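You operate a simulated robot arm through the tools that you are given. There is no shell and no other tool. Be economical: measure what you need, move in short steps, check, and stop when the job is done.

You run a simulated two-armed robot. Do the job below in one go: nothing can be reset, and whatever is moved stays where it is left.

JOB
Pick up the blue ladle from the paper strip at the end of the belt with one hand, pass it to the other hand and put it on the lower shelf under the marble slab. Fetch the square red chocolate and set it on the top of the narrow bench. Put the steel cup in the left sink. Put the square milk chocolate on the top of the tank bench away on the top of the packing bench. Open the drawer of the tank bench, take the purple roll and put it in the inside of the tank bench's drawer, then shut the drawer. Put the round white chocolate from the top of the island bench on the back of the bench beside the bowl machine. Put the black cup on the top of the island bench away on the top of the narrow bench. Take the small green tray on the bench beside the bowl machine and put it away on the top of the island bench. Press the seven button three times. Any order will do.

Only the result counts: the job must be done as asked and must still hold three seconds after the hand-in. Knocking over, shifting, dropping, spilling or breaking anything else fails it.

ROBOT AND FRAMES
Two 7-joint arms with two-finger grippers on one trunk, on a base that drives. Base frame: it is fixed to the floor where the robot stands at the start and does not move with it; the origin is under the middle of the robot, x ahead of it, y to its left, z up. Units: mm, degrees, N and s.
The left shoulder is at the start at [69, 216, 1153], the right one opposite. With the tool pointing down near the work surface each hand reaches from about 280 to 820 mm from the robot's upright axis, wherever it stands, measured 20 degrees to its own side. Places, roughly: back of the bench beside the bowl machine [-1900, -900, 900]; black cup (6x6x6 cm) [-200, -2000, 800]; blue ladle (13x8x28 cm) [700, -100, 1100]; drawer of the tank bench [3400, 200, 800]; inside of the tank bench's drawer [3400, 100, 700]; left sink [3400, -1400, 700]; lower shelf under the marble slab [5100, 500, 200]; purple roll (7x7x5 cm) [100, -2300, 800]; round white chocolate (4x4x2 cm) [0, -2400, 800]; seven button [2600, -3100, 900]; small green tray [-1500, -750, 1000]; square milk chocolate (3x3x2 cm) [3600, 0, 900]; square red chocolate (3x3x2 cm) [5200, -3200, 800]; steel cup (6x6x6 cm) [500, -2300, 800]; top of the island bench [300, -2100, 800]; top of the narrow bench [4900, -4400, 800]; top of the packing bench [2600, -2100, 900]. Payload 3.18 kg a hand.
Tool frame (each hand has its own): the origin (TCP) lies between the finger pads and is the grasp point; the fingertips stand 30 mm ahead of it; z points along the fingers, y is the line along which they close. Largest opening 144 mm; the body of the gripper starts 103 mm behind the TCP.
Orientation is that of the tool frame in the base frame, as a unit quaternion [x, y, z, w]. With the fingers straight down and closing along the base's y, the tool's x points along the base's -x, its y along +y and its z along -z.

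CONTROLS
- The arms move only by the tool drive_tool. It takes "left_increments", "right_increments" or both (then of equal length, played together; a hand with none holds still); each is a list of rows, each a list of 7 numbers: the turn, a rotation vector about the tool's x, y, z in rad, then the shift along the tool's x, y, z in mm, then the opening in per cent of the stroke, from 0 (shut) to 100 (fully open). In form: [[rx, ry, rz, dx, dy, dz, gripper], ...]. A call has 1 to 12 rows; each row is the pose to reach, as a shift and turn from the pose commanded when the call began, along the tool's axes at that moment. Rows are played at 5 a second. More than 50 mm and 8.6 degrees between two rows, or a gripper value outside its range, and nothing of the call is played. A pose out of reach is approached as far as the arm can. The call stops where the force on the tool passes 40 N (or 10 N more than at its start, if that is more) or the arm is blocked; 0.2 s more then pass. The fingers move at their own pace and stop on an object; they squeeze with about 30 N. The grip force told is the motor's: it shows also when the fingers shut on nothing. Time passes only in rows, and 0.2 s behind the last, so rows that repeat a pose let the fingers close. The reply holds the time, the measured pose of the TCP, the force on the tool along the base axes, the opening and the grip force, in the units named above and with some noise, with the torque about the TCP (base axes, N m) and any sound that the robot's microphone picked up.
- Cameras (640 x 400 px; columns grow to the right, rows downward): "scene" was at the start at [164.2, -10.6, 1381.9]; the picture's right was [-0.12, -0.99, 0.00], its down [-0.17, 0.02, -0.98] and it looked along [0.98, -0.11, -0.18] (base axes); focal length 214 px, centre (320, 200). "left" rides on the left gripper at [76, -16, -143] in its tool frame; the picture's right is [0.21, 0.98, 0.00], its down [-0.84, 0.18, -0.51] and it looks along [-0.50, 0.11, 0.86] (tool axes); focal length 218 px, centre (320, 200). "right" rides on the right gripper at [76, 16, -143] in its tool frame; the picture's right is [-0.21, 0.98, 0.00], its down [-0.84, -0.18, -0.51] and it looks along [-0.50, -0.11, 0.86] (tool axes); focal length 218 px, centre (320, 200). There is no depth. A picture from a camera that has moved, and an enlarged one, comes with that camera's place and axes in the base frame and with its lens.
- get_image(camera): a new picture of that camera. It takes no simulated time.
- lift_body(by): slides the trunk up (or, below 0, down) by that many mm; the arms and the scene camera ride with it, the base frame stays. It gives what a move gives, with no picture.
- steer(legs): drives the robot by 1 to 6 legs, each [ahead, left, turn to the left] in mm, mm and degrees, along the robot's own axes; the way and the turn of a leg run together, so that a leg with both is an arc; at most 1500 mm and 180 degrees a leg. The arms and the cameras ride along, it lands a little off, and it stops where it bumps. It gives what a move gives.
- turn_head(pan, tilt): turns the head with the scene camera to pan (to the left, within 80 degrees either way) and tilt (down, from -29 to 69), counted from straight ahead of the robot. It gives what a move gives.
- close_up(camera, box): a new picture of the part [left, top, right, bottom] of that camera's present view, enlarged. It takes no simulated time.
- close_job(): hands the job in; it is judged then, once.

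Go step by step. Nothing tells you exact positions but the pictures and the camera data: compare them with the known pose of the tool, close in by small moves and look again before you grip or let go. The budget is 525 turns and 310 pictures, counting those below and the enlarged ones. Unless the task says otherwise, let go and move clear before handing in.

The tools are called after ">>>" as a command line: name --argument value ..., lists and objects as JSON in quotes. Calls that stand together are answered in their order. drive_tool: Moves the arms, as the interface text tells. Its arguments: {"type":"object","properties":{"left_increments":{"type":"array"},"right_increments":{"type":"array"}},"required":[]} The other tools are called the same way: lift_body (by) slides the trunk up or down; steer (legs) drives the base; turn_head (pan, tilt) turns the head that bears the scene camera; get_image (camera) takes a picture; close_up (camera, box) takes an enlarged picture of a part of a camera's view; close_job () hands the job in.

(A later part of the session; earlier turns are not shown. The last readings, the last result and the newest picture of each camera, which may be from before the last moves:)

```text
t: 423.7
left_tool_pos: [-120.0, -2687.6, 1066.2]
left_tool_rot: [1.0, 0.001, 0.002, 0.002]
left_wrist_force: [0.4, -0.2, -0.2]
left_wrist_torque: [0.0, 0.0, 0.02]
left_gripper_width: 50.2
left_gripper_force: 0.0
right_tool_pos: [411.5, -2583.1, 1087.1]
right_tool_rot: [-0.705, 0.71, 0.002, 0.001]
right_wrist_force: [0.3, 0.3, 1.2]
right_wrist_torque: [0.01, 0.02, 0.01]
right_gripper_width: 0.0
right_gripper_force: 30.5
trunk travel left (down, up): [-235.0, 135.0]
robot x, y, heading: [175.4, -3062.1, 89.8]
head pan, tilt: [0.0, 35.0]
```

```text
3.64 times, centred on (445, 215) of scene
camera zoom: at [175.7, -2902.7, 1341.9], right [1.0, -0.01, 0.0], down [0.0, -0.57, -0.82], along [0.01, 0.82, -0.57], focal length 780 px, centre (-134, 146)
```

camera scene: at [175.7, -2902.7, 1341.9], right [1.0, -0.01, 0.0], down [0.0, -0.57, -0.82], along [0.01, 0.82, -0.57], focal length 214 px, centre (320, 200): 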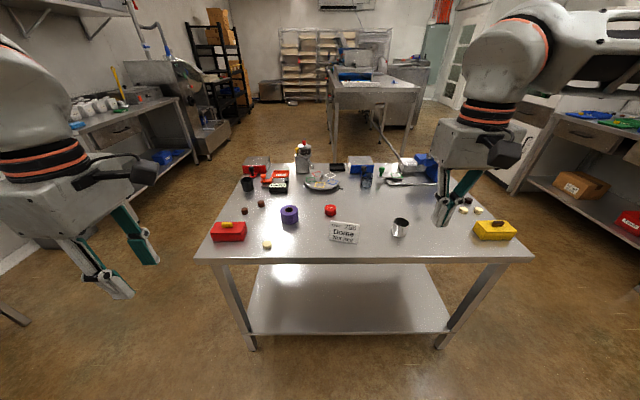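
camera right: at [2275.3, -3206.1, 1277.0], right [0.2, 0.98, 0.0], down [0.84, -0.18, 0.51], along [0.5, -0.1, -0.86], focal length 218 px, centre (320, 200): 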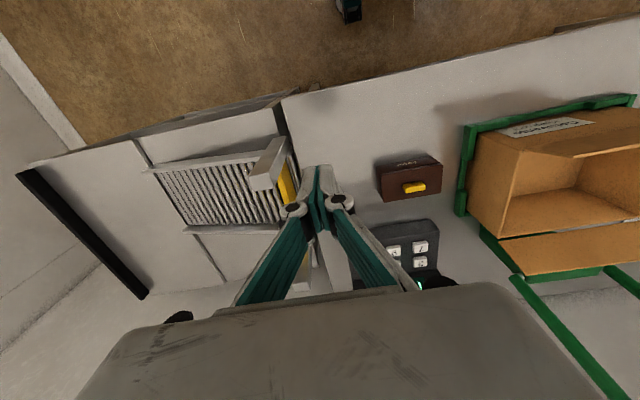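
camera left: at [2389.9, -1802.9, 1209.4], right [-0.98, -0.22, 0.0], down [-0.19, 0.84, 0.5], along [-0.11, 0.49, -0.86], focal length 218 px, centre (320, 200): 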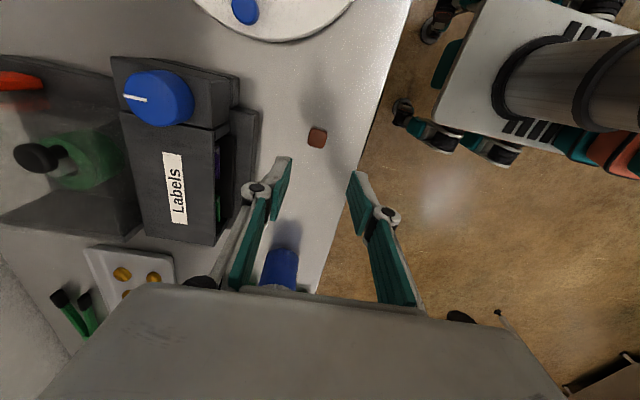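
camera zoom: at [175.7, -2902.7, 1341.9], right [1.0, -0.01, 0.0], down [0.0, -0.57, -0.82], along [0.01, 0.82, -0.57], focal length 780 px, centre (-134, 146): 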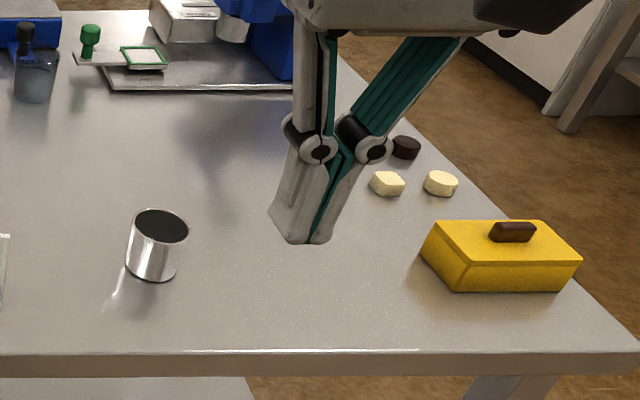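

Moving forward 130 mm, then placing the left hand above the white chocolate.

>>> steer --legs '[[130, 0, 0]]'

>>> drive_tool --left_increments '[[0, 0, 0, 30, -35, 10, 45], [0, 0, 0, 60, -70, 20, 45], [0, 0, 0, 95, -105, 30, 45], [0, 0, 0, 123, -140, 50, 45], [0, 0, 0, 123, -160, 85, 45], [0, 0, 0, 123, -160, 125, 45], [0, 0, 0, 123, -160, 145, 45]]'

>>> close_up --camera "left" --box '[220, 80, 420, 280]'

```text
t: 425.0
left_tool_pos: [-119.1, -2557.2, 1065.7]
left_tool_rot: [1.0, 0.002, 0.002, 0.001]
left_wrist_force: [0.1, -0.2, -0.9]
left_wrist_torque: [-0.06, -0.02, 0.0]
left_gripper_width: 50.4
left_gripper_force: 0.1
right_tool_pos: [411.4, -2451.7, 1086.7]
right_tool_rot: [-0.705, 0.709, 0.001, 0.0]
right_wrist_force: [0.2, 0.5, 0.3]
right_wrist_torque: [-0.07, -0.01, -0.01]
right_gripper_width: 0.0
right_gripper_force: 30.7
trunk travel left (down, up): [-235.0, 135.0]
robot x, y, heading: [174.0, -2932.1, 89.6]
head pan, tilt: [0.0, 35.0]
```

```text
refused: row 3 steps farther than a row can; nothing moved
```

```text
2.00 times, centred on (320, 180) of left
camera zoom: at [-43.7, -2540.3, 1209.0], right [0.21, -0.98, 0.01], down [-0.84, -0.18, 0.5], along [-0.49, -0.11, -0.86], focal length 436 px, centre (320, 240)
```

zoom: 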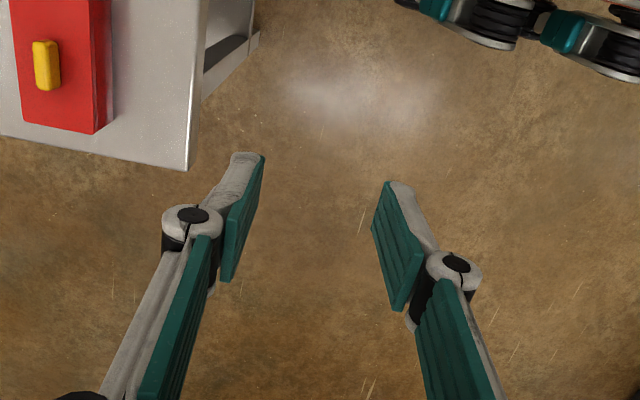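

>>> drive_tool --left_increments '[[0, 0, 0, 28, -32, 10, 45], [0, 0, 0, 56, -64, 20, 45], [0, 0, 0, 84, -96, 30, 45], [0, 0, 0, 108, -128, 45, 45], [0, 0, 0, 122, -158, 70, 45], [0, 0, 0, 122, -160, 110, 45], [0, 0, 0, 122, -160, 145, 45]]'

>>> close_up --camera "left" --box '[220, 80, 420, 280]'

>>> close_up --camera "scene" --box '[200, 190, 360, 310]'

```text
t: 426.6
left_tool_pos: [3.1, -2393.1, 923.2]
left_tool_rot: [1.0, 0.002, 0.002, 0.0]
left_wrist_force: [0.6, -0.6, -0.2]
left_wrist_torque: [-0.02, 0.01, -0.01]
left_gripper_width: 64.9
left_gripper_force: 0.1
right_tool_pos: [412.1, -2452.6, 1086.2]
right_tool_rot: [-0.705, 0.709, 0.0, 0.0]
right_wrist_force: [-0.5, -0.4, 0.9]
right_wrist_torque: [-0.01, -0.02, 0.0]
right_gripper_width: 0.0
right_gripper_force: 31.0
trunk travel left (down, up): [-235.0, 135.0]
robot x, y, heading: [177.6, -2932.2, 89.5]
head pan, tilt: [0.0, 35.0]
```

```text
2.00 times, centred on (320, 180) of left
camera zoom: at [79.4, -2377.6, 1066.6], right [0.21, -0.98, 0.0], down [-0.84, -0.18, 0.5], along [-0.49, -0.11, -0.86], focal length 436 px, centre (320, 240)
```

zoom: 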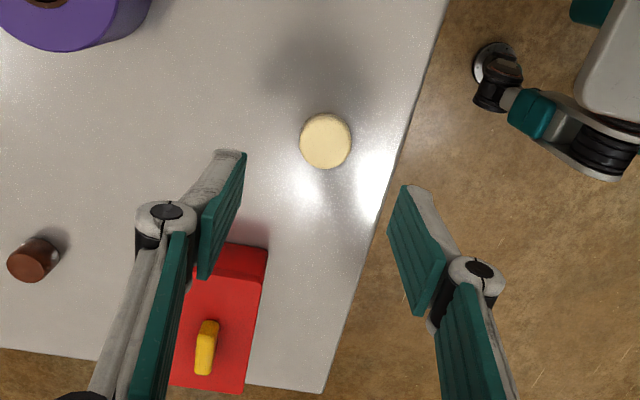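

```text
3.33 times, centred on (280, 250) of scene
camera zoom: at [176.4, -2772.5, 1341.8], right [1.0, -0.01, 0.0], down [0.0, -0.57, -0.82], along [0.0, 0.82, -0.57], focal length 715 px, centre (453, 33)
```

zoom: 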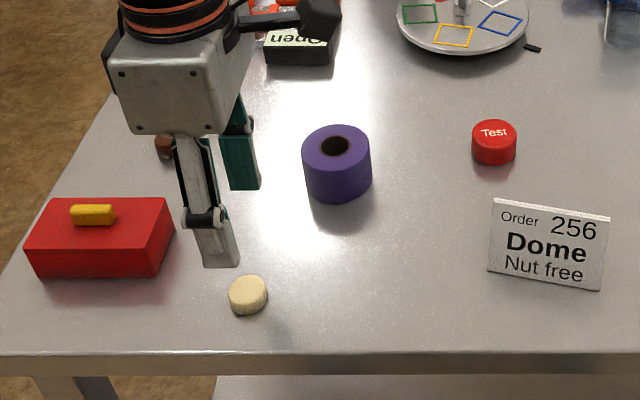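

>>> drive_tool --left_increments '[[0, 0, 0, -1.6, 5, 40, 50], [0, 0, 0, -1.6, 5, 75, 50], [0, 0, 0, -1.6, 5, 85, 50], [0, 0, 0, -1.6, 5, 89, 50], [0, 0, 0, -1.6, 5, 92, 50], [0, 0, 0, -1.6, 5, 95, 50]]'

>>> close_up --camera "left" --box '[260, 120, 380, 220]'

```text
t: 428.0
left_tool_pos: [2.0, -2403.6, 828.3]
left_tool_rot: [1.0, 0.002, 0.003, 0.001]
left_wrist_force: [-2.8, -0.3, 9.5]
left_wrist_torque: [-0.09, 0.23, -0.03]
left_gripper_width: 72.8
left_gripper_force: 1.1
right_tool_pos: [410.5, -2453.8, 1087.7]
right_tool_rot: [-0.705, 0.709, 0.003, 0.001]
right_wrist_force: [-0.3, 0.5, 0.1]
right_wrist_torque: [0.0, -0.06, -0.02]
right_gripper_width: 0.0
right_gripper_force: 31.2
trunk travel left (down, up): [-235.0, 135.0]
robot x, y, heading: [171.4, -2928.7, 89.6]
head pan, tilt: [0.0, 35.0]
```

```text
4.00 times, centred on (320, 170) of left
camera zoom: at [76.9, -2386.7, 971.8], right [0.21, -0.98, 0.0], down [-0.84, -0.18, 0.5], along [-0.49, -0.11, -0.86], focal length 873 px, centre (320, 320)
```

zoom: 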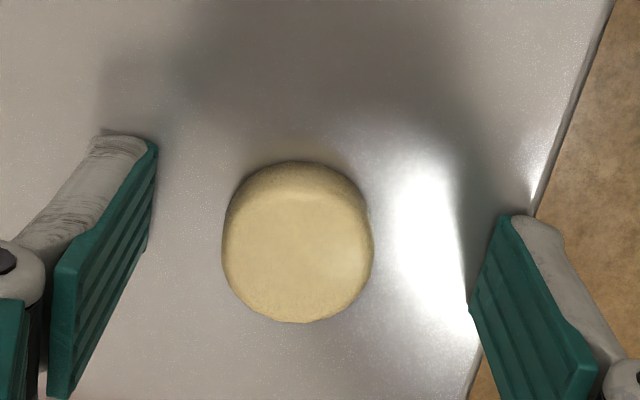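

Touching the table; raising 2 mm, centring and closing.

>>> drive_tool --left_increments '[[0, 0, 0, 0, -4, -2, 45], [0, 0, 0, 0, -4, -2, 30], [0, 0, 0, 0, -4, -2, 15], [0, 0, 0, 0, -4, -2, 0], [0, 0, 0, 0, -4, -2, 0], [0, 0, 0, 0, -4, -2, 0], [0, 0, 0, 0, -4, -4, 0], [0, 0, 0, 0, -4, -8, 0], [0, 0, 0, 0, -4, -15, 0], [0, 0, 0, 0, -4, -25, 0]]'

>>> close_up --camera "left" --box '[260, 120, 380, 220]'

```text
t: 430.2
left_tool_pos: [1.5, -2399.7, 849.8]
left_tool_rot: [1.0, 0.002, 0.003, 0.002]
left_wrist_force: [-0.8, 0.4, 0.1]
left_wrist_torque: [0.02, -0.02, 0.04]
left_gripper_width: 28.9
left_gripper_force: 29.9
right_tool_pos: [410.7, -2452.7, 1086.7]
right_tool_rot: [-0.705, 0.709, 0.002, 0.0]
right_wrist_force: [0.5, -0.4, 0.1]
right_wrist_torque: [-0.01, 0.0, -0.02]
right_gripper_width: 0.1
right_gripper_force: 31.2
trunk travel left (down, up): [-235.0, 135.0]
robot x, y, heading: [177.1, -2930.5, 89.7]
head pan, tilt: [0.0, 35.0]
```

```text
4.00 times, centred on (320, 170) of left
camera zoom: at [76.7, -2382.8, 993.2], right [0.21, -0.98, 0.0], down [-0.84, -0.18, 0.5], along [-0.49, -0.11, -0.86], focal length 873 px, centre (320, 320)
```

zoom: 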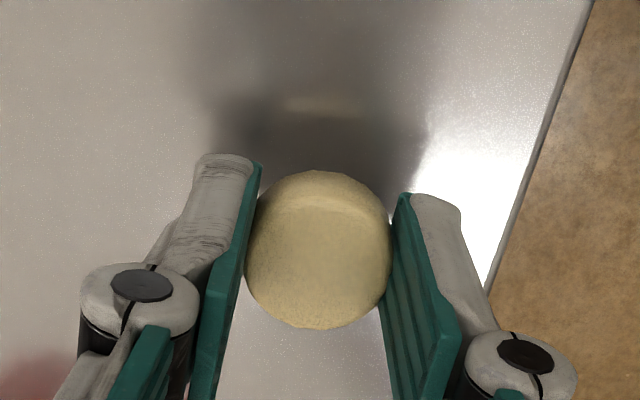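

White chocolate held. Raising it and driving west then north toward the bowl-machine bench.

>>> drive_tool --left_increments '[[0, 0, 0, 0, 0, -20, 0], [0, 0, 0, 0, 0, -45, 0], [0, 0, 0, 0, 0, -75, 0], [0, 0, 0, 0, 10, -110, 0], [0, 0, 0, 0, 30, -145, 0], [0, 0, 0, 0, 50, -180, 0], [0, 0, 0, 0, 70, -210, 0]]'

>>> steer --legs '[[-120, 0, 0], [0, 950, 0]]'

>>> turn_head --pan 30 --tilt 25

>>> get_image --camera "scene"

```text
t: 431.8
left_tool_pos: [-0.0, -2472.5, 1061.6]
left_tool_rot: [1.0, 0.003, 0.003, 0.001]
left_wrist_force: [-0.4, 0.0, 0.4]
left_wrist_torque: [0.02, -0.02, 0.02]
left_gripper_width: 28.8
left_gripper_force: 30.0
right_tool_pos: [410.2, -2453.3, 1087.7]
right_tool_rot: [-0.705, 0.709, 0.002, 0.001]
right_wrist_force: [-0.6, 0.3, 0.8]
right_wrist_torque: [0.01, -0.01, -0.02]
right_gripper_width: 0.0
right_gripper_force: 30.4
trunk travel left (down, up): [-235.0, 135.0]
robot x, y, heading: [173.3, -2930.1, 89.5]
head pan, tilt: [0.0, 35.0]
```

```text
t: 441.2
left_tool_pos: [-942.6, -2594.2, 1060.5]
left_tool_rot: [1.0, 0.008, 0.003, 0.001]
left_wrist_force: [0.5, 0.0, -0.1]
left_wrist_torque: [-0.02, -0.01, 0.02]
left_gripper_width: 28.3
left_gripper_force: 29.5
right_tool_pos: [-530.4, -2572.7, 1088.0]
right_tool_rot: [0.709, -0.706, -0.002, 0.0]
right_wrist_force: [0.3, -0.1, -0.3]
right_wrist_torque: [-0.01, -0.01, -0.02]
right_gripper_width: 0.0
right_gripper_force: 30.6
trunk travel left (down, up): [-235.0, 135.0]
robot x, y, heading: [-767.9, -3053.9, 90.2]
head pan, tilt: [0.0, 35.0]
```

```text
t: 442.1
left_tool_pos: [-941.6, -2593.0, 1059.8]
left_tool_rot: [1.0, 0.006, 0.003, 0.002]
left_wrist_force: [-1.2, -1.5, -1.1]
left_wrist_torque: [0.01, 0.0, -0.02]
left_gripper_width: 28.8
left_gripper_force: 29.8
right_tool_pos: [-531.4, -2570.4, 1086.7]
right_tool_rot: [0.708, -0.706, -0.002, -0.001]
right_wrist_force: [0.0, -0.5, -0.5]
right_wrist_torque: [-0.01, 0.04, 0.0]
right_gripper_width: 0.0
right_gripper_force: 30.8
trunk travel left (down, up): [-235.0, 135.0]
robot x, y, heading: [-765.2, -3052.6, 90.2]
head pan, tilt: [30.0, 25.0]
```

```text
166 pictures are left
camera scene: at [-808.5, -2902.9, 1357.7], right [0.86, 0.5, 0.0], down [0.21, -0.37, -0.91], along [-0.46, 0.78, -0.42], focal length 214 px, centre (320, 200)
```

scene: 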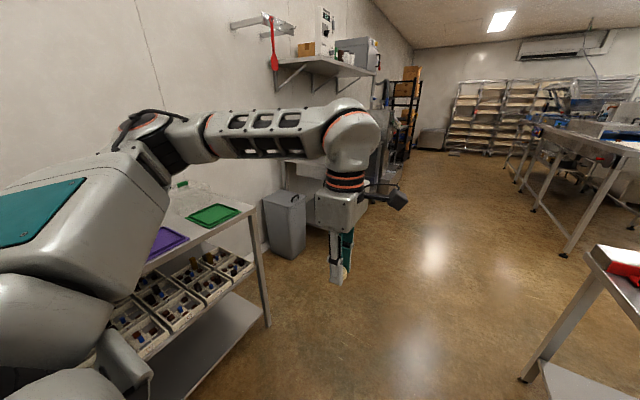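

>>> steer --legs '[[1500, 0, 0], [300, 0, 0]]'

>>> steer --legs '[[0, 0, 90]]'

>>> turn_head --pan 0 --tilt 25

>>> get_image --camera "scene"

```text
t: 451.4
left_tool_pos: [-932.0, -761.6, 1060.7]
left_tool_rot: [1.0, 0.002, 0.002, 0.001]
left_wrist_force: [0.0, 0.5, 0.2]
left_wrist_torque: [-0.01, -0.02, 0.02]
left_gripper_width: 28.7
left_gripper_force: 29.8
right_tool_pos: [-520.4, -744.4, 1086.5]
right_tool_rot: [-0.704, 0.71, 0.002, 0.001]
right_wrist_force: [-0.3, -0.1, 0.0]
right_wrist_torque: [0.0, 0.0, 0.01]
right_gripper_width: 0.0
right_gripper_force: 30.0
trunk travel left (down, up): [-235.0, 135.0]
robot x, y, heading: [-760.9, -1225.5, 89.6]
head pan, tilt: [30.0, 25.0]
```

```text
t: 455.6
left_tool_pos: [-1219.8, -1395.8, 1060.9]
left_tool_rot: [0.706, 0.708, 0.003, -0.001]
left_wrist_force: [-0.3, 0.3, -0.7]
left_wrist_torque: [-0.02, 0.01, 0.0]
left_gripper_width: 28.6
left_gripper_force: 30.4
right_tool_pos: [-1237.4, -986.4, 1086.7]
right_tool_rot: [1.0, -0.005, -0.001, 0.001]
right_wrist_force: [0.0, 0.6, 0.4]
right_wrist_torque: [0.01, 0.0, -0.03]
right_gripper_width: 0.0
right_gripper_force: 30.8
trunk travel left (down, up): [-235.0, 135.0]
robot x, y, heading: [-757.6, -1222.6, 179.5]
head pan, tilt: [30.0, 25.0]
```

```text
t: 456.5
left_tool_pos: [-1219.1, -1395.5, 1060.8]
left_tool_rot: [0.706, 0.708, 0.003, -0.001]
left_wrist_force: [-0.4, -0.6, -0.6]
left_wrist_torque: [0.0, -0.02, 0.02]
left_gripper_width: 28.7
left_gripper_force: 29.8
right_tool_pos: [-1236.6, -984.0, 1087.3]
right_tool_rot: [1.0, -0.005, -0.002, 0.001]
right_wrist_force: [-0.2, -0.2, 0.6]
right_wrist_torque: [0.01, 0.04, -0.02]
right_gripper_width: 0.0
right_gripper_force: 30.7
trunk travel left (down, up): [-235.0, 135.0]
robot x, y, heading: [-759.5, -1223.4, 179.4]
head pan, tilt: [0.0, 25.0]
```

```text
165 pictures are left
camera scene: at [-919.3, -1221.9, 1357.7], right [0.01, 1.0, 0.0], down [0.42, 0.0, -0.91], along [-0.91, 0.01, -0.42], focal length 214 px, centre (320, 200)
```

scene: 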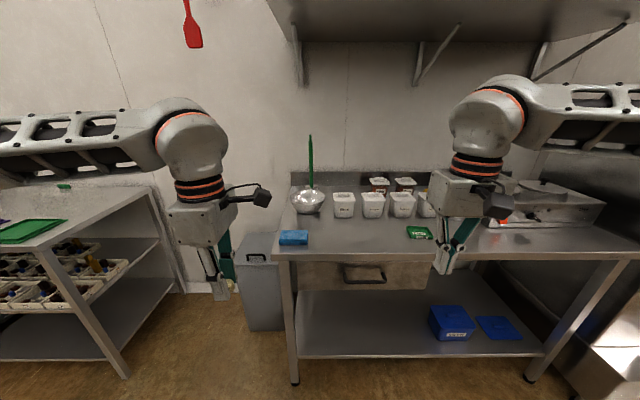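

The bench is ahead with the small green tray near its front. Zooming.

>>> close_up --camera "scene" --box '[260, 150, 460, 270]'

>>> close_up --camera "scene" --box '[400, 150, 620, 280]'

```text
3.20 times, centred on (360, 210) of scene
camera zoom: at [-919.3, -1221.9, 1357.7], right [0.01, 1.0, 0.0], down [0.42, 0.0, -0.91], along [-0.91, 0.01, -0.42], focal length 686 px, centre (192, 168)
```

zoom: 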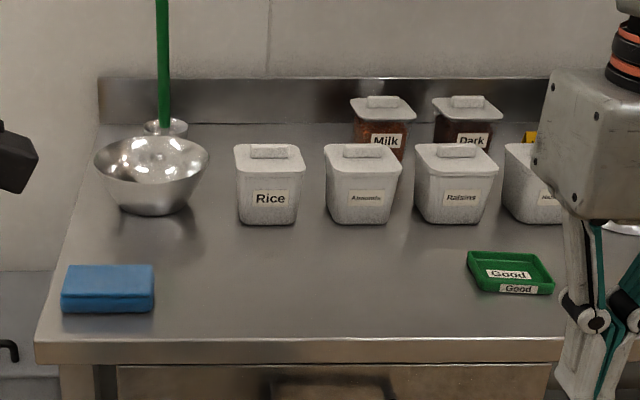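

```text
2.91 times, centred on (510, 215) of scene
camera zoom: at [-919.3, -1221.9, 1357.7], right [0.01, 1.0, 0.0], down [0.42, 0.0, -0.91], along [-0.91, 0.01, -0.42], focal length 624 px, centre (-233, 156)
```

zoom: 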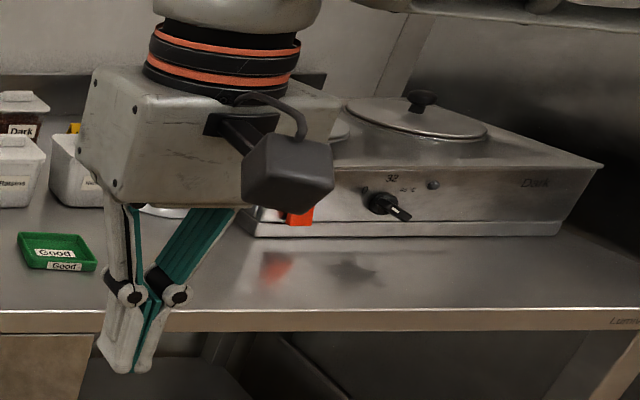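

I plan to set the white chocolate at the back of the bench in the gap behind the bowl and the Rice tub, near (-1960,-1145). I'll drive in so the left hand can reach it.

>>> steer --legs '[[0, -228, 0.5], [440, 0, 0]]'

>>> turn_head --pan 8 --tilt 30

>>> get_image --camera "scene"

>>> get_image --camera "left"

```text
t: 461.3
left_tool_pos: [-1649.6, -1176.3, 1058.6]
left_tool_rot: [0.705, 0.71, 0.003, 0.0]
left_wrist_force: [-0.3, -0.5, -0.3]
left_wrist_torque: [0.04, -0.04, 0.02]
left_gripper_width: 28.8
left_gripper_force: 30.1
right_tool_pos: [-1668.9, -766.2, 1086.8]
right_tool_rot: [1.0, -0.001, -0.002, 0.001]
right_wrist_force: [-0.1, -0.1, -0.6]
right_wrist_torque: [-0.01, -0.03, 0.03]
right_gripper_width: 0.0
right_gripper_force: 30.6
trunk travel left (down, up): [-235.0, 135.0]
robot x, y, heading: [-1189.0, -998.9, 179.7]
head pan, tilt: [0.0, 25.0]
```

```text
t: 462.0
left_tool_pos: [-1649.6, -1176.9, 1061.0]
left_tool_rot: [0.705, 0.71, 0.002, -0.001]
left_wrist_force: [-0.4, -0.9, -1.3]
left_wrist_torque: [-0.02, 0.0, 0.0]
left_gripper_width: 28.9
left_gripper_force: 30.0
right_tool_pos: [-1668.7, -765.1, 1086.8]
right_tool_rot: [1.0, 0.0, -0.001, 0.001]
right_wrist_force: [0.2, -0.2, 0.1]
right_wrist_torque: [0.03, -0.02, -0.02]
right_gripper_width: 0.0
right_gripper_force: 30.8
trunk travel left (down, up): [-235.0, 135.0]
robot x, y, heading: [-1191.0, -1003.0, 180.0]
head pan, tilt: [8.0, 30.0]
```

```text
162 pictures are left
camera scene: at [-1347.8, -1012.6, 1349.8], right [-0.14, 0.99, 0.0], down [0.49, 0.07, -0.87], along [-0.86, -0.12, -0.5], focal length 214 px, centre (320, 200)
```

scene: 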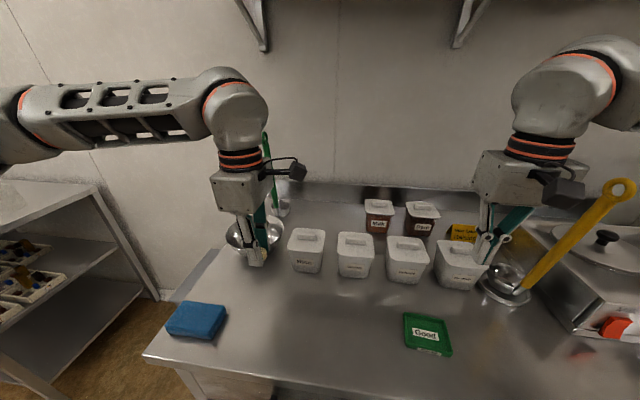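

```text
161 pictures are left
camera left: at [-1667.0, -1100.9, 1203.9], right [0.98, 0.22, 0.0], down [0.19, -0.84, 0.5], along [0.11, -0.49, -0.86], focal length 218 px, centre (320, 200)
```

left: 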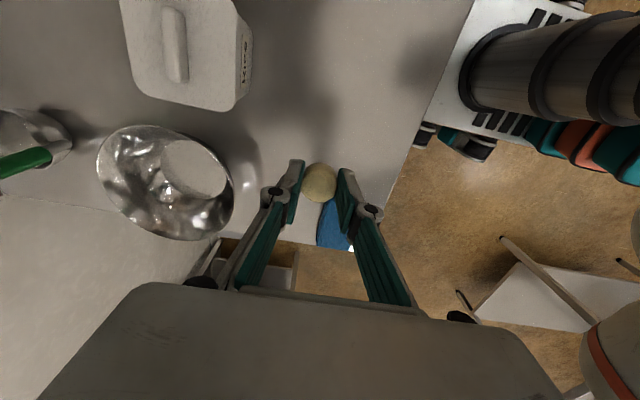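

There is good clear space behind the Rice tub around (-1945,-1110). Stepping 40 mm closer and 80 mm right, then moving the hand over it.

>>> steer --legs '[[0, -80, 0], [40, 0, 0]]'

>>> drive_tool --left_increments '[[0, 0, 0, 0, -45, 0, 0], [0, 0, 0, 0, -90, 0, 0], [0, 0, 0, 0, -135, 0, 0], [0, 0, 0, 0, -180, 0, 0], [0, 0, 0, 0, -220, 0, 0]]'

>>> get_image --camera "left"

>>> get_image --camera "scene"

```text
t: 463.9
left_tool_pos: [-1690.5, -1092.8, 1058.9]
left_tool_rot: [0.706, 0.708, 0.004, 0.0]
left_wrist_force: [-0.5, -0.9, 0.1]
left_wrist_torque: [0.01, -0.06, -0.01]
left_gripper_width: 28.7
left_gripper_force: 30.2
right_tool_pos: [-1707.2, -682.2, 1086.1]
right_tool_rot: [1.0, -0.004, -0.001, 0.002]
right_wrist_force: [0.2, 0.7, -0.8]
right_wrist_torque: [0.0, -0.07, -0.01]
right_gripper_width: 0.0
right_gripper_force: 30.4
trunk travel left (down, up): [-235.0, 135.0]
robot x, y, heading: [-1228.4, -920.4, 179.5]
head pan, tilt: [8.0, 30.0]
```

```text
t: 465.1
left_tool_pos: [-1912.2, -1097.6, 1058.8]
left_tool_rot: [0.707, 0.708, 0.003, -0.001]
left_wrist_force: [-0.3, 0.3, -0.1]
left_wrist_torque: [-0.01, -0.05, -0.03]
left_gripper_width: 28.7
left_gripper_force: 30.0
right_tool_pos: [-1707.3, -681.2, 1086.4]
right_tool_rot: [1.0, -0.004, 0.0, 0.002]
right_wrist_force: [-0.1, 0.0, 0.4]
right_wrist_torque: [-0.01, -0.03, 0.0]
right_gripper_width: 0.1
right_gripper_force: 30.2
trunk travel left (down, up): [-235.0, 135.0]
robot x, y, heading: [-1223.6, -916.9, 179.5]
head pan, tilt: [8.0, 30.0]
```

```text
160 pictures are left
camera left: at [-1930.8, -1022.6, 1202.7], right [0.98, 0.21, 0.01], down [0.18, -0.84, 0.5], along [0.11, -0.49, -0.86], focal length 218 px, centre (320, 200)
```

left: 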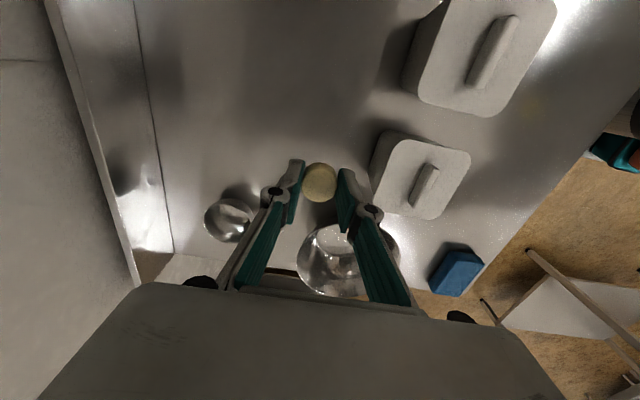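

```text
159 pictures are left
camera scene: at [-1387.1, -930.6, 1349.5], right [-0.13, 0.99, 0.0], down [0.5, 0.07, -0.87], along [-0.86, -0.11, -0.5], focal length 214 px, centre (320, 200)
```

scene: 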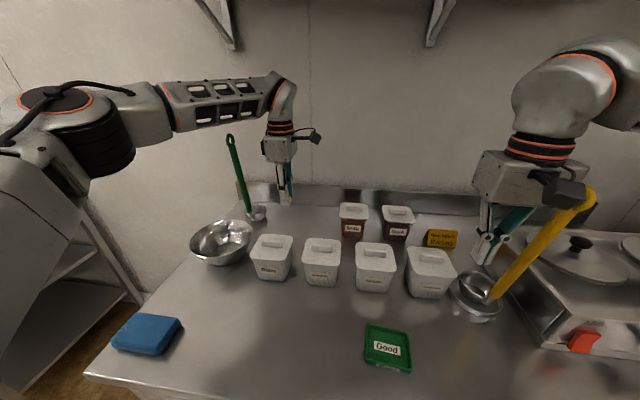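

Clear beneath. Lowering the chocolate to the bench.

>>> drive_tool --left_increments '[[0, 0, 0, 0, -22, 35, 0], [0, 0, 0, 0, -22, 70, 0], [0, 0, 0, 0, -22, 100, 0], [0, 0, 0, 0, -22, 118, 0], [0, 0, 0, 0, -22, 126, 0], [0, 0, 0, 0, -22, 134, 0]]'

>>> get_image --camera "left"

```text
t: 466.5
left_tool_pos: [-1931.3, -1092.3, 924.9]
left_tool_rot: [0.706, 0.708, 0.003, -0.001]
left_wrist_force: [0.2, -0.4, 0.3]
left_wrist_torque: [0.01, 0.02, 0.05]
left_gripper_width: 28.7
left_gripper_force: 29.7
right_tool_pos: [-1707.7, -682.4, 1087.6]
right_tool_rot: [1.0, -0.004, -0.001, 0.001]
right_wrist_force: [-0.6, -0.3, -0.7]
right_wrist_torque: [-0.02, -0.02, 0.0]
right_gripper_width: 0.0
right_gripper_force: 30.4
trunk travel left (down, up): [-235.0, 135.0]
robot x, y, heading: [-1225.7, -919.6, 179.6]
head pan, tilt: [8.0, 30.0]
```

```text
158 pictures are left
camera left: at [-1948.9, -1017.8, 1068.1], right [0.98, 0.21, 0.0], down [0.18, -0.84, 0.5], along [0.11, -0.49, -0.86], focal length 218 px, centre (320, 200)
```

left: 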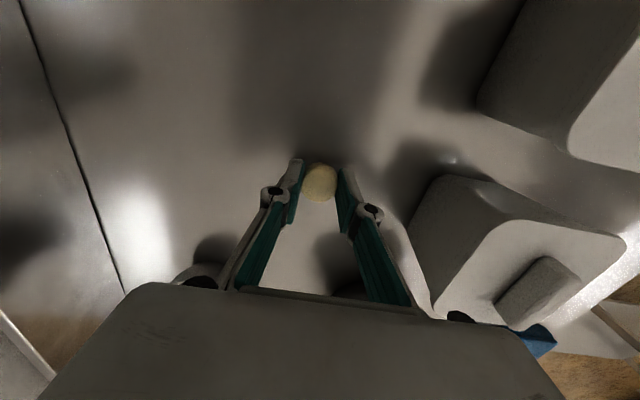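

>>> drive_tool --left_increments '[[0, 0, 0, 0, 0, 5, 0], [0, 0, 0, 0, 0, 9, 0], [0, 0, 0, 0, 0, 13, 0], [0, 0, 0, 0, 0, 17, 0], [0, 0, 0, 0, 0, 21, 0], [0, 0, 0, 0, 0, 25, 0]]'

```text
t: 468.0
left_tool_pos: [-1930.8, -1093.2, 909.9]
left_tool_rot: [0.704, 0.71, 0.001, -0.006]
left_wrist_force: [10.4, -1.5, 23.7]
left_wrist_torque: [-0.27, -0.54, 0.12]
left_gripper_width: 28.8
left_gripper_force: 30.4
right_tool_pos: [-1703.2, -682.6, 1086.8]
right_tool_rot: [1.0, -0.002, -0.003, 0.001]
right_wrist_force: [-0.7, -0.2, -0.9]
right_wrist_torque: [-0.02, -0.02, -0.01]
right_gripper_width: 0.0
right_gripper_force: 30.0
trunk travel left (down, up): [-235.0, 135.0]
robot x, y, heading: [-1230.3, -919.3, 179.7]
head pan, tilt: [8.0, 30.0]
stopped in row 6 (left hand): the force on the tool passed its limit at 42 N (the readings are from after the stop); the commanded pose is now the measured one
```

Contact. Releasing and rising.

>>> drive_tool --left_increments '[[0, 0, 0, 0, 0, 0, 0], [0, 0, 0, 0, 0, 0, 25], [0, 0, 0, 0, 0, 0, 38], [0, 0, 0, 0, 0, 0, 38], [0, 0, 0, 0, 0, -15, 38], [0, 0, 0, 0, 0, -50, 38], [0, 0, 0, 0, 0, -100, 38], [0, 0, 0, 0, 0, -145, 38]]'

>>> get_image --camera "left"

>>> get_image --camera "right"

```text
t: 469.8
left_tool_pos: [-1928.4, -1092.4, 1052.8]
left_tool_rot: [0.706, 0.708, -0.001, -0.006]
left_wrist_force: [-0.3, 0.6, 0.6]
left_wrist_torque: [-0.03, 0.05, 0.02]
left_gripper_width: 54.6
left_gripper_force: 0.1
right_tool_pos: [-1704.5, -682.7, 1086.7]
right_tool_rot: [1.0, -0.003, -0.002, 0.002]
right_wrist_force: [0.3, -0.3, -0.3]
right_wrist_torque: [-0.01, 0.02, 0.0]
right_gripper_width: 0.1
right_gripper_force: 31.1
trunk travel left (down, up): [-235.0, 135.0]
robot x, y, heading: [-1226.3, -917.9, 179.5]
head pan, tilt: [8.0, 30.0]
```

```text
157 pictures are left
camera left: at [-1944.0, -1018.4, 1195.4], right [0.98, 0.21, -0.01], down [0.19, -0.85, 0.5], along [0.1, -0.49, -0.87], focal length 218 px, centre (320, 200)
```

left: 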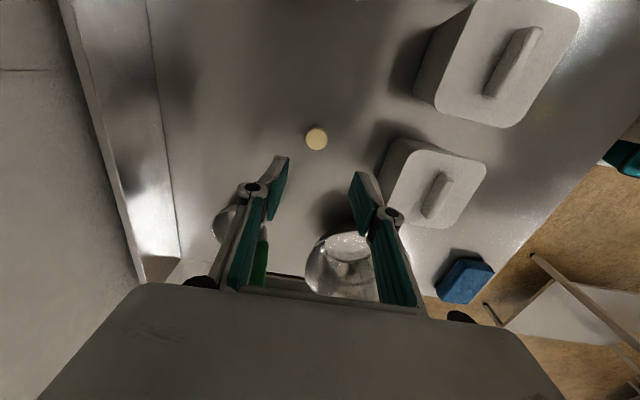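

```text
156 pictures are left
camera right: at [-1627.2, -699.5, 1229.8], right [-0.22, -0.98, 0.0], down [-0.84, 0.19, 0.51], along [-0.5, 0.11, -0.86], focal length 218 px, centre (320, 200)
```

right: 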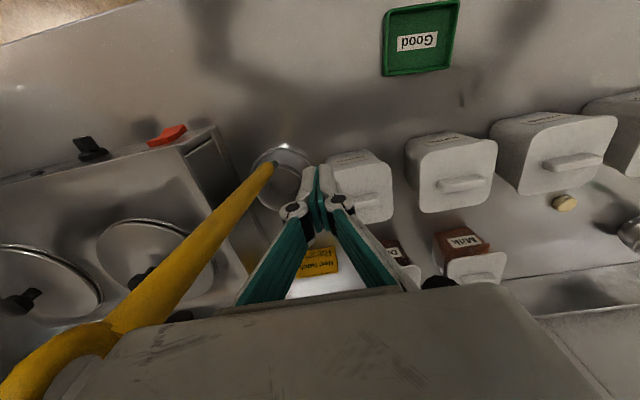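

The white chocolate is at the back. Now the green tray at about (-1619,-828); zooming for its outline.

>>> close_up --camera "right" --box '[350, 0, 490, 100]'

>>> close_up --camera "scene" --box '[340, 300, 440, 390]'

```text
4.00 times, centred on (420, 50) of right
camera zoom: at [-1627.2, -699.5, 1229.8], right [-0.22, -0.98, 0.0], down [-0.84, 0.19, 0.51], along [-0.5, 0.11, -0.86], focal length 873 px, centre (-80, 800)
```

zoom: 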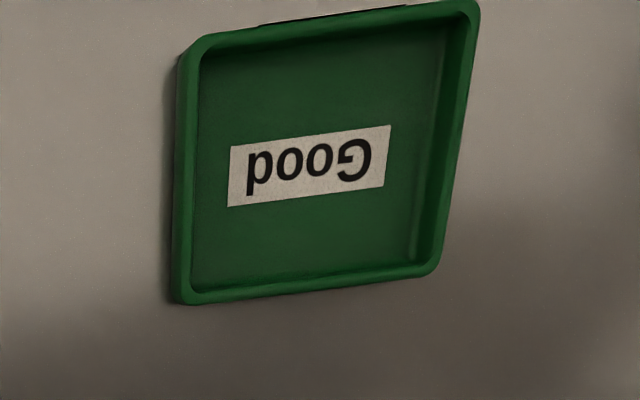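

```text
4.44 times, centred on (390, 345) of scene
camera zoom: at [-1385.1, -931.4, 1350.0], right [-0.13, 0.99, 0.0], down [0.49, 0.07, -0.87], along [-0.86, -0.11, -0.5], focal length 953 px, centre (9, -444)
```

zoom: 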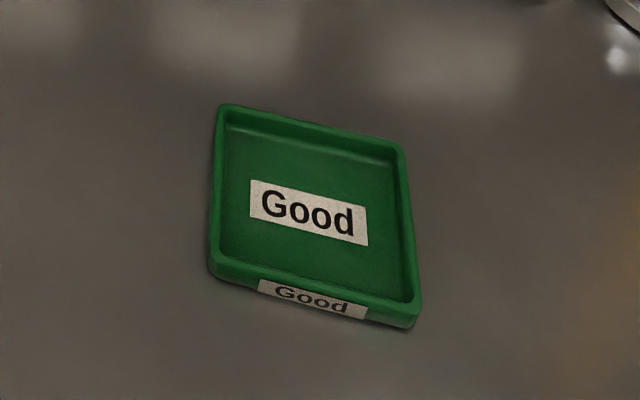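

Tray is about 81 mm (y) by 65 mm (x), centred at (-1620,-828). I'll open the right hand fully and come down over it, closing along y.

>>> drive_tool --right_increments '[[0, 0, 0, 20, 36, 0, 100], [0, 0, 0, 42, 72, 0, 100], [0, 0, 0, 64, 108, 10, 100], [0, 0, 0, 85, 145, 25, 100], [0, 0, 0, 85, 145, 65, 100], [0, 0, 0, 85, 145, 105, 100], [0, 0, 0, 85, 145, 140, 100]]'

>>> get_image --camera "right"

>>> get_image --camera "scene"

```text
t: 471.4
left_tool_pos: [-1929.4, -1093.0, 1050.5]
left_tool_rot: [0.705, 0.709, 0.001, -0.004]
left_wrist_force: [0.2, -0.6, -0.6]
left_wrist_torque: [-0.01, -0.02, 0.01]
left_gripper_width: 54.7
left_gripper_force: 0.0
right_tool_pos: [-1625.5, -827.9, 947.6]
right_tool_rot: [1.0, -0.003, -0.002, 0.001]
right_wrist_force: [-0.1, 1.3, -0.5]
right_wrist_torque: [0.01, -0.01, 0.03]
right_gripper_width: 143.7
right_gripper_force: 0.0
trunk travel left (down, up): [-235.0, 135.0]
robot x, y, heading: [-1228.7, -918.4, 179.6]
head pan, tilt: [8.0, 30.0]
```

```text
153 pictures are left
camera right: at [-1548.3, -844.4, 1090.4], right [-0.21, -0.98, 0.0], down [-0.84, 0.19, 0.51], along [-0.5, 0.11, -0.86], focal length 218 px, centre (320, 200)
```

right: 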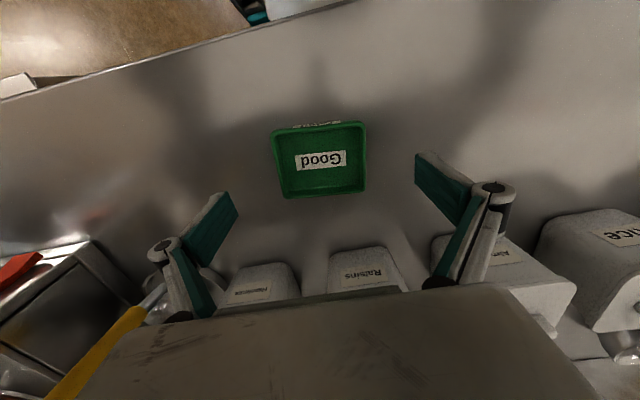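

```text
152 pictures are left
camera scene: at [-1386.8, -931.3, 1349.6], right [-0.13, 0.99, 0.0], down [0.5, 0.07, -0.87], along [-0.86, -0.11, -0.5], focal length 214 px, centre (320, 200)
```

scene: 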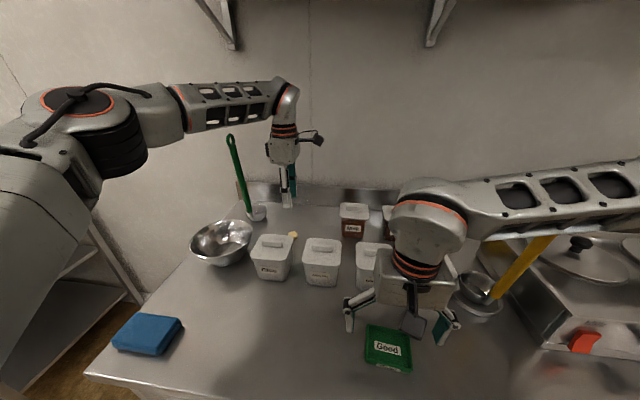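

>>> drive_tool --right_increments '[[0, 0, 0, 7, 0, 15, 100], [0, 0, 0, 7, 0, 25, 100], [0, 0, 0, 7, 0, 30, 100], [0, 0, 0, 7, 0, 33, 100]]'

>>> get_image --camera "right"

```text
t: 472.4
left_tool_pos: [-1929.7, -1093.8, 1050.5]
left_tool_rot: [0.705, 0.709, 0.0, -0.004]
left_wrist_force: [0.9, -0.4, 0.0]
left_wrist_torque: [0.0, 0.02, 0.02]
left_gripper_width: 54.9
left_gripper_force: 0.2
right_tool_pos: [-1617.7, -828.9, 914.4]
right_tool_rot: [1.0, -0.003, -0.002, 0.002]
right_wrist_force: [0.5, -0.1, 0.1]
right_wrist_torque: [0.0, 0.01, -0.01]
right_gripper_width: 143.9
right_gripper_force: 0.1
trunk travel left (down, up): [-235.0, 135.0]
robot x, y, heading: [-1229.1, -922.4, 179.6]
head pan, tilt: [8.0, 30.0]
```

```text
151 pictures are left
camera right: at [-1539.0, -845.6, 1057.2], right [-0.22, -0.98, 0.0], down [-0.84, 0.19, 0.51], along [-0.5, 0.11, -0.86], focal length 218 px, centre (320, 200)
```

right: 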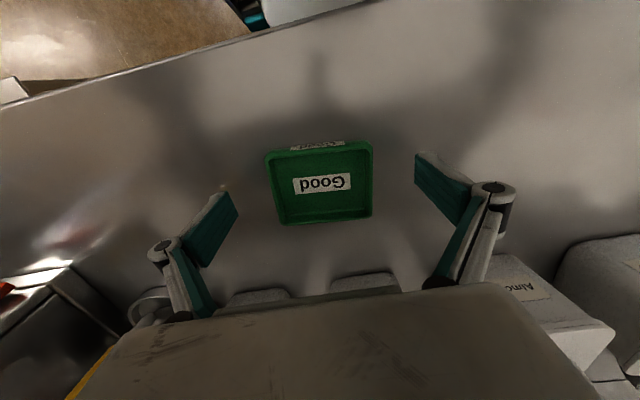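

>>> drive_tool --right_increments '[[0, 0, 0, 0, 0, 0, 80], [0, 0, 0, 0, 0, 0, 65], [0, 0, 0, 0, 0, 0, 55], [0, 0, 0, 0, 0, 0, 45], [0, 0, 0, 0, 0, 0, 40], [0, 0, 0, 0, 0, 0, 40]]'

>>> close_up --camera "right" --box '[220, 100, 420, 250]'

```text
t: 473.8
left_tool_pos: [-1928.9, -1092.9, 1051.2]
left_tool_rot: [0.706, 0.708, 0.0, -0.004]
left_wrist_force: [-1.5, 0.0, 0.6]
left_wrist_torque: [0.02, 0.04, -0.03]
left_gripper_width: 54.7
left_gripper_force: 0.0
right_tool_pos: [-1617.2, -827.9, 914.6]
right_tool_rot: [1.0, -0.003, -0.002, 0.001]
right_wrist_force: [-0.7, -0.3, 2.6]
right_wrist_torque: [-0.02, 0.02, -0.04]
right_gripper_width: 86.4
right_gripper_force: 30.0
trunk travel left (down, up): [-235.0, 135.0]
robot x, y, heading: [-1227.8, -920.8, 179.8]
head pan, tilt: [8.0, 30.0]
```

```text
2.67 times, centred on (320, 175) of right
camera zoom: at [-1538.9, -845.6, 1057.5], right [-0.22, -0.98, 0.0], down [-0.84, 0.19, 0.51], along [-0.5, 0.11, -0.86], focal length 582 px, centre (320, 267)
```

zoom: 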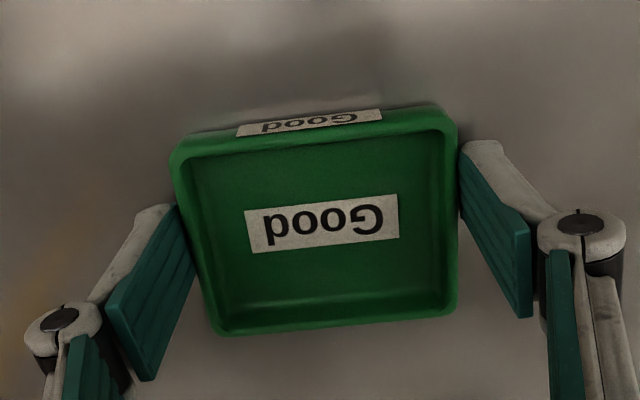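

Tray gripped at 86 mm. Lifting slowly.

>>> drive_tool --right_increments '[[0, 0, 0, 0, 0, -4, 35], [0, 0, 0, 0, 0, -10, 35], [0, 0, 0, 0, 0, -20, 35], [0, 0, 0, 0, 0, -35, 35], [0, 0, 0, 0, 0, -55, 35]]'

>>> get_image --camera "right"

```text
t: 475.0
left_tool_pos: [-1928.3, -1093.8, 1050.8]
left_tool_rot: [0.705, 0.709, 0.001, -0.005]
left_wrist_force: [0.2, -0.2, -0.1]
left_wrist_torque: [0.01, 0.0, 0.01]
left_gripper_width: 54.8
left_gripper_force: 0.2
right_tool_pos: [-1615.0, -830.1, 967.7]
right_tool_rot: [1.0, -0.004, -0.002, 0.001]
right_wrist_force: [0.2, 0.5, 0.1]
right_wrist_torque: [-0.01, -0.03, 0.03]
right_gripper_width: 85.8
right_gripper_force: 30.0
trunk travel left (down, up): [-235.0, 135.0]
robot x, y, heading: [-1227.5, -919.9, 179.6]
head pan, tilt: [8.0, 30.0]
```

```text
149 pictures are left
camera right: at [-1537.4, -846.3, 1110.7], right [-0.22, -0.98, 0.0], down [-0.84, 0.19, 0.51], along [-0.5, 0.11, -0.86], focal length 218 px, centre (320, 200)
```

right: 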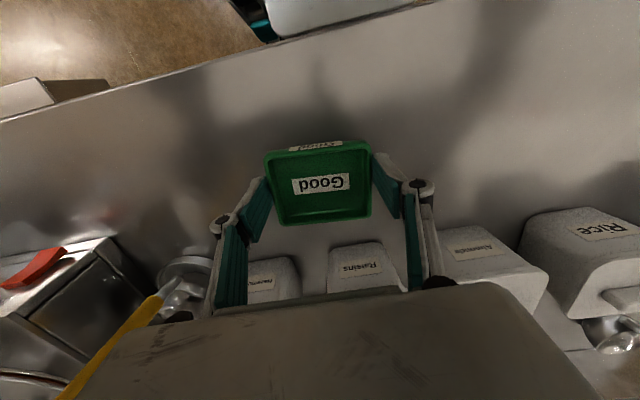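

Tray is held. Retracting, backing off, turning and reversing around to the island's south side.

>>> drive_tool --left_increments '[[0, 0, 0, 0, 40, 0, 38], [0, 0, 0, 0, 80, 0, 38], [0, 0, 0, 0, 120, 0, 38], [0, 0, 0, 0, 160, 0, 38], [0, 0, 0, 0, 200, 0, 38], [0, 0, 0, 0, 240, 0, 38]]' --right_increments '[[0, 0, 0, 0, 0, -20, 35], [0, 0, 0, 0, 0, -40, 35], [0, 0, 0, 0, 0, -60, 35], [0, 0, 0, 0, 0, -80, 35], [0, 0, 0, 0, 0, -100, 35], [0, 0, 0, 0, 0, -110, 35]]'

>>> steer --legs '[[-430, 0, 0], [0, 0, -90], [-1500, 0, 0], [-620, 0, 0]]'

>>> steer --legs '[[0, -760, 0]]'

>>> turn_head --pan 0 --tilt 35

>>> get_image --camera "scene"

```text
t: 476.4
left_tool_pos: [-1690.5, -1091.2, 1046.5]
left_tool_rot: [0.705, 0.709, 0.0, -0.005]
left_wrist_force: [0.4, 0.1, 0.6]
left_wrist_torque: [0.02, 0.04, 0.0]
left_gripper_width: 54.8
left_gripper_force: 0.0
right_tool_pos: [-1613.0, -826.7, 1079.6]
right_tool_rot: [1.0, -0.003, -0.002, 0.002]
right_wrist_force: [0.9, 0.1, -0.4]
right_wrist_torque: [0.06, 0.03, 0.02]
right_gripper_width: 85.9
right_gripper_force: 30.0
trunk travel left (down, up): [-235.0, 135.0]
robot x, y, heading: [-1225.7, -921.4, 179.8]
head pan, tilt: [8.0, 30.0]
```

```text
t: 493.2
left_tool_pos: [-1089.6, -2578.9, 1047.2]
left_tool_rot: [0.999, -0.042, 0.004, -0.004]
left_wrist_force: [-0.1, 0.1, 0.4]
left_wrist_torque: [-0.01, 0.05, 0.01]
left_gripper_width: 54.9
left_gripper_force: 0.1
right_tool_pos: [-833.0, -2681.0, 1077.9]
right_tool_rot: [-0.672, 0.74, 0.002, 0.001]
right_wrist_force: [-0.5, 0.2, -0.4]
right_wrist_torque: [0.02, -0.02, -0.01]
right_gripper_width: 84.4
right_gripper_force: 30.3
trunk travel left (down, up): [-235.0, 135.0]
robot x, y, heading: [-962.8, -3060.0, 84.4]
head pan, tilt: [8.0, 30.0]
```

```text
t: 500.3
left_tool_pos: [-319.1, -2654.7, 1046.7]
left_tool_rot: [0.999, -0.046, 0.004, -0.002]
left_wrist_force: [-0.4, -0.2, 0.7]
left_wrist_torque: [0.0, 0.02, 0.01]
left_gripper_width: 54.8
left_gripper_force: 0.0
right_tool_pos: [-63.8, -2757.2, 1078.3]
right_tool_rot: [-0.67, 0.743, 0.002, 0.001]
right_wrist_force: [0.1, 1.0, 0.0]
right_wrist_torque: [-0.04, 0.01, 0.0]
right_gripper_width: 83.9
right_gripper_force: 29.7
trunk travel left (down, up): [-235.0, 135.0]
robot x, y, heading: [-194.6, -3131.5, 84.0]
head pan, tilt: [8.0, 30.0]
```

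```text
t: 501.0
left_tool_pos: [-320.0, -2654.5, 1046.1]
left_tool_rot: [0.999, -0.045, 0.003, -0.002]
left_wrist_force: [0.0, 0.3, 0.2]
left_wrist_torque: [-0.02, -0.01, 0.01]
left_gripper_width: 55.0
left_gripper_force: 0.1
right_tool_pos: [-64.1, -2757.4, 1078.3]
right_tool_rot: [-0.669, 0.743, 0.002, 0.001]
right_wrist_force: [0.3, -0.2, -1.1]
right_wrist_torque: [-0.02, 0.01, 0.0]
right_gripper_width: 83.8
right_gripper_force: 29.7
trunk travel left (down, up): [-235.0, 135.0]
robot x, y, heading: [-196.3, -3135.6, 84.2]
head pan, tilt: [0.0, 35.0]
```

```text
148 pictures are left
camera scene: at [-177.1, -2976.1, 1342.0], right [0.99, -0.1, 0.0], down [-0.06, -0.57, -0.82], along [0.08, 0.81, -0.57], focal length 214 px, centre (320, 200)
```

scene: 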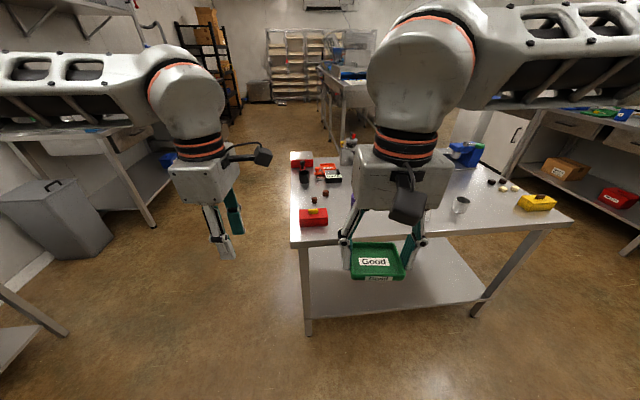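

>>> steer --legs '[[0, 0, 5.8], [0, -190, 0], [240, 0, 0]]'

>>> get_image --camera "scene"

>>> get_image --camera "right"

```text
t: 505.2
left_tool_pos: [-177.3, -2431.9, 1046.6]
left_tool_rot: [1.0, 0.002, 0.004, -0.002]
left_wrist_force: [-0.4, 1.0, -0.3]
left_wrist_torque: [-0.02, 0.01, 0.01]
left_gripper_width: 54.6
left_gripper_force: 0.0
right_tool_pos: [88.4, -2510.4, 1079.0]
right_tool_rot: [-0.704, 0.71, 0.002, 0.001]
right_wrist_force: [-0.2, 0.7, -0.8]
right_wrist_torque: [-0.05, -0.01, 0.0]
right_gripper_width: 84.0
right_gripper_force: 30.0
trunk travel left (down, up): [-235.0, 135.0]
robot x, y, heading: [-8.2, -2900.0, 89.5]
head pan, tilt: [0.0, 35.0]
```

```text
147 pictures are left
camera scene: at [-2.9, -2739.1, 1341.8], right [1.0, -0.01, 0.0], down [0.0, -0.57, -0.82], along [0.01, 0.82, -0.57], focal length 214 px, centre (320, 200)
```

scene: 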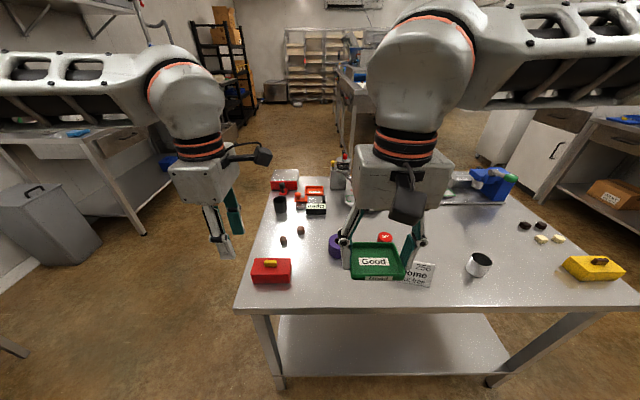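

```text
146 pictures are left
camera right: at [73.2, -2587.7, 1221.3], right [-0.98, 0.22, 0.0], down [0.19, 0.84, 0.51], along [0.11, 0.5, -0.86], focal length 218 px, centre (320, 200)
```

right: 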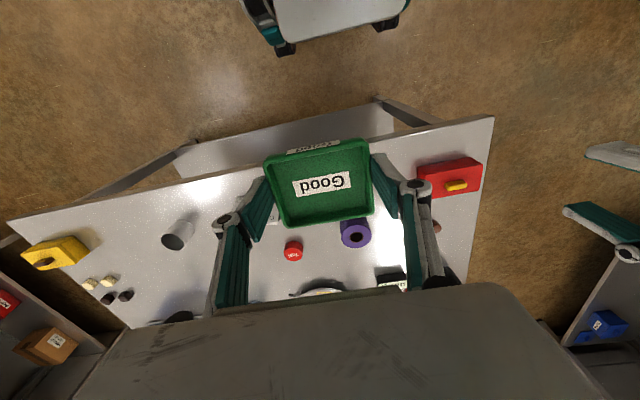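

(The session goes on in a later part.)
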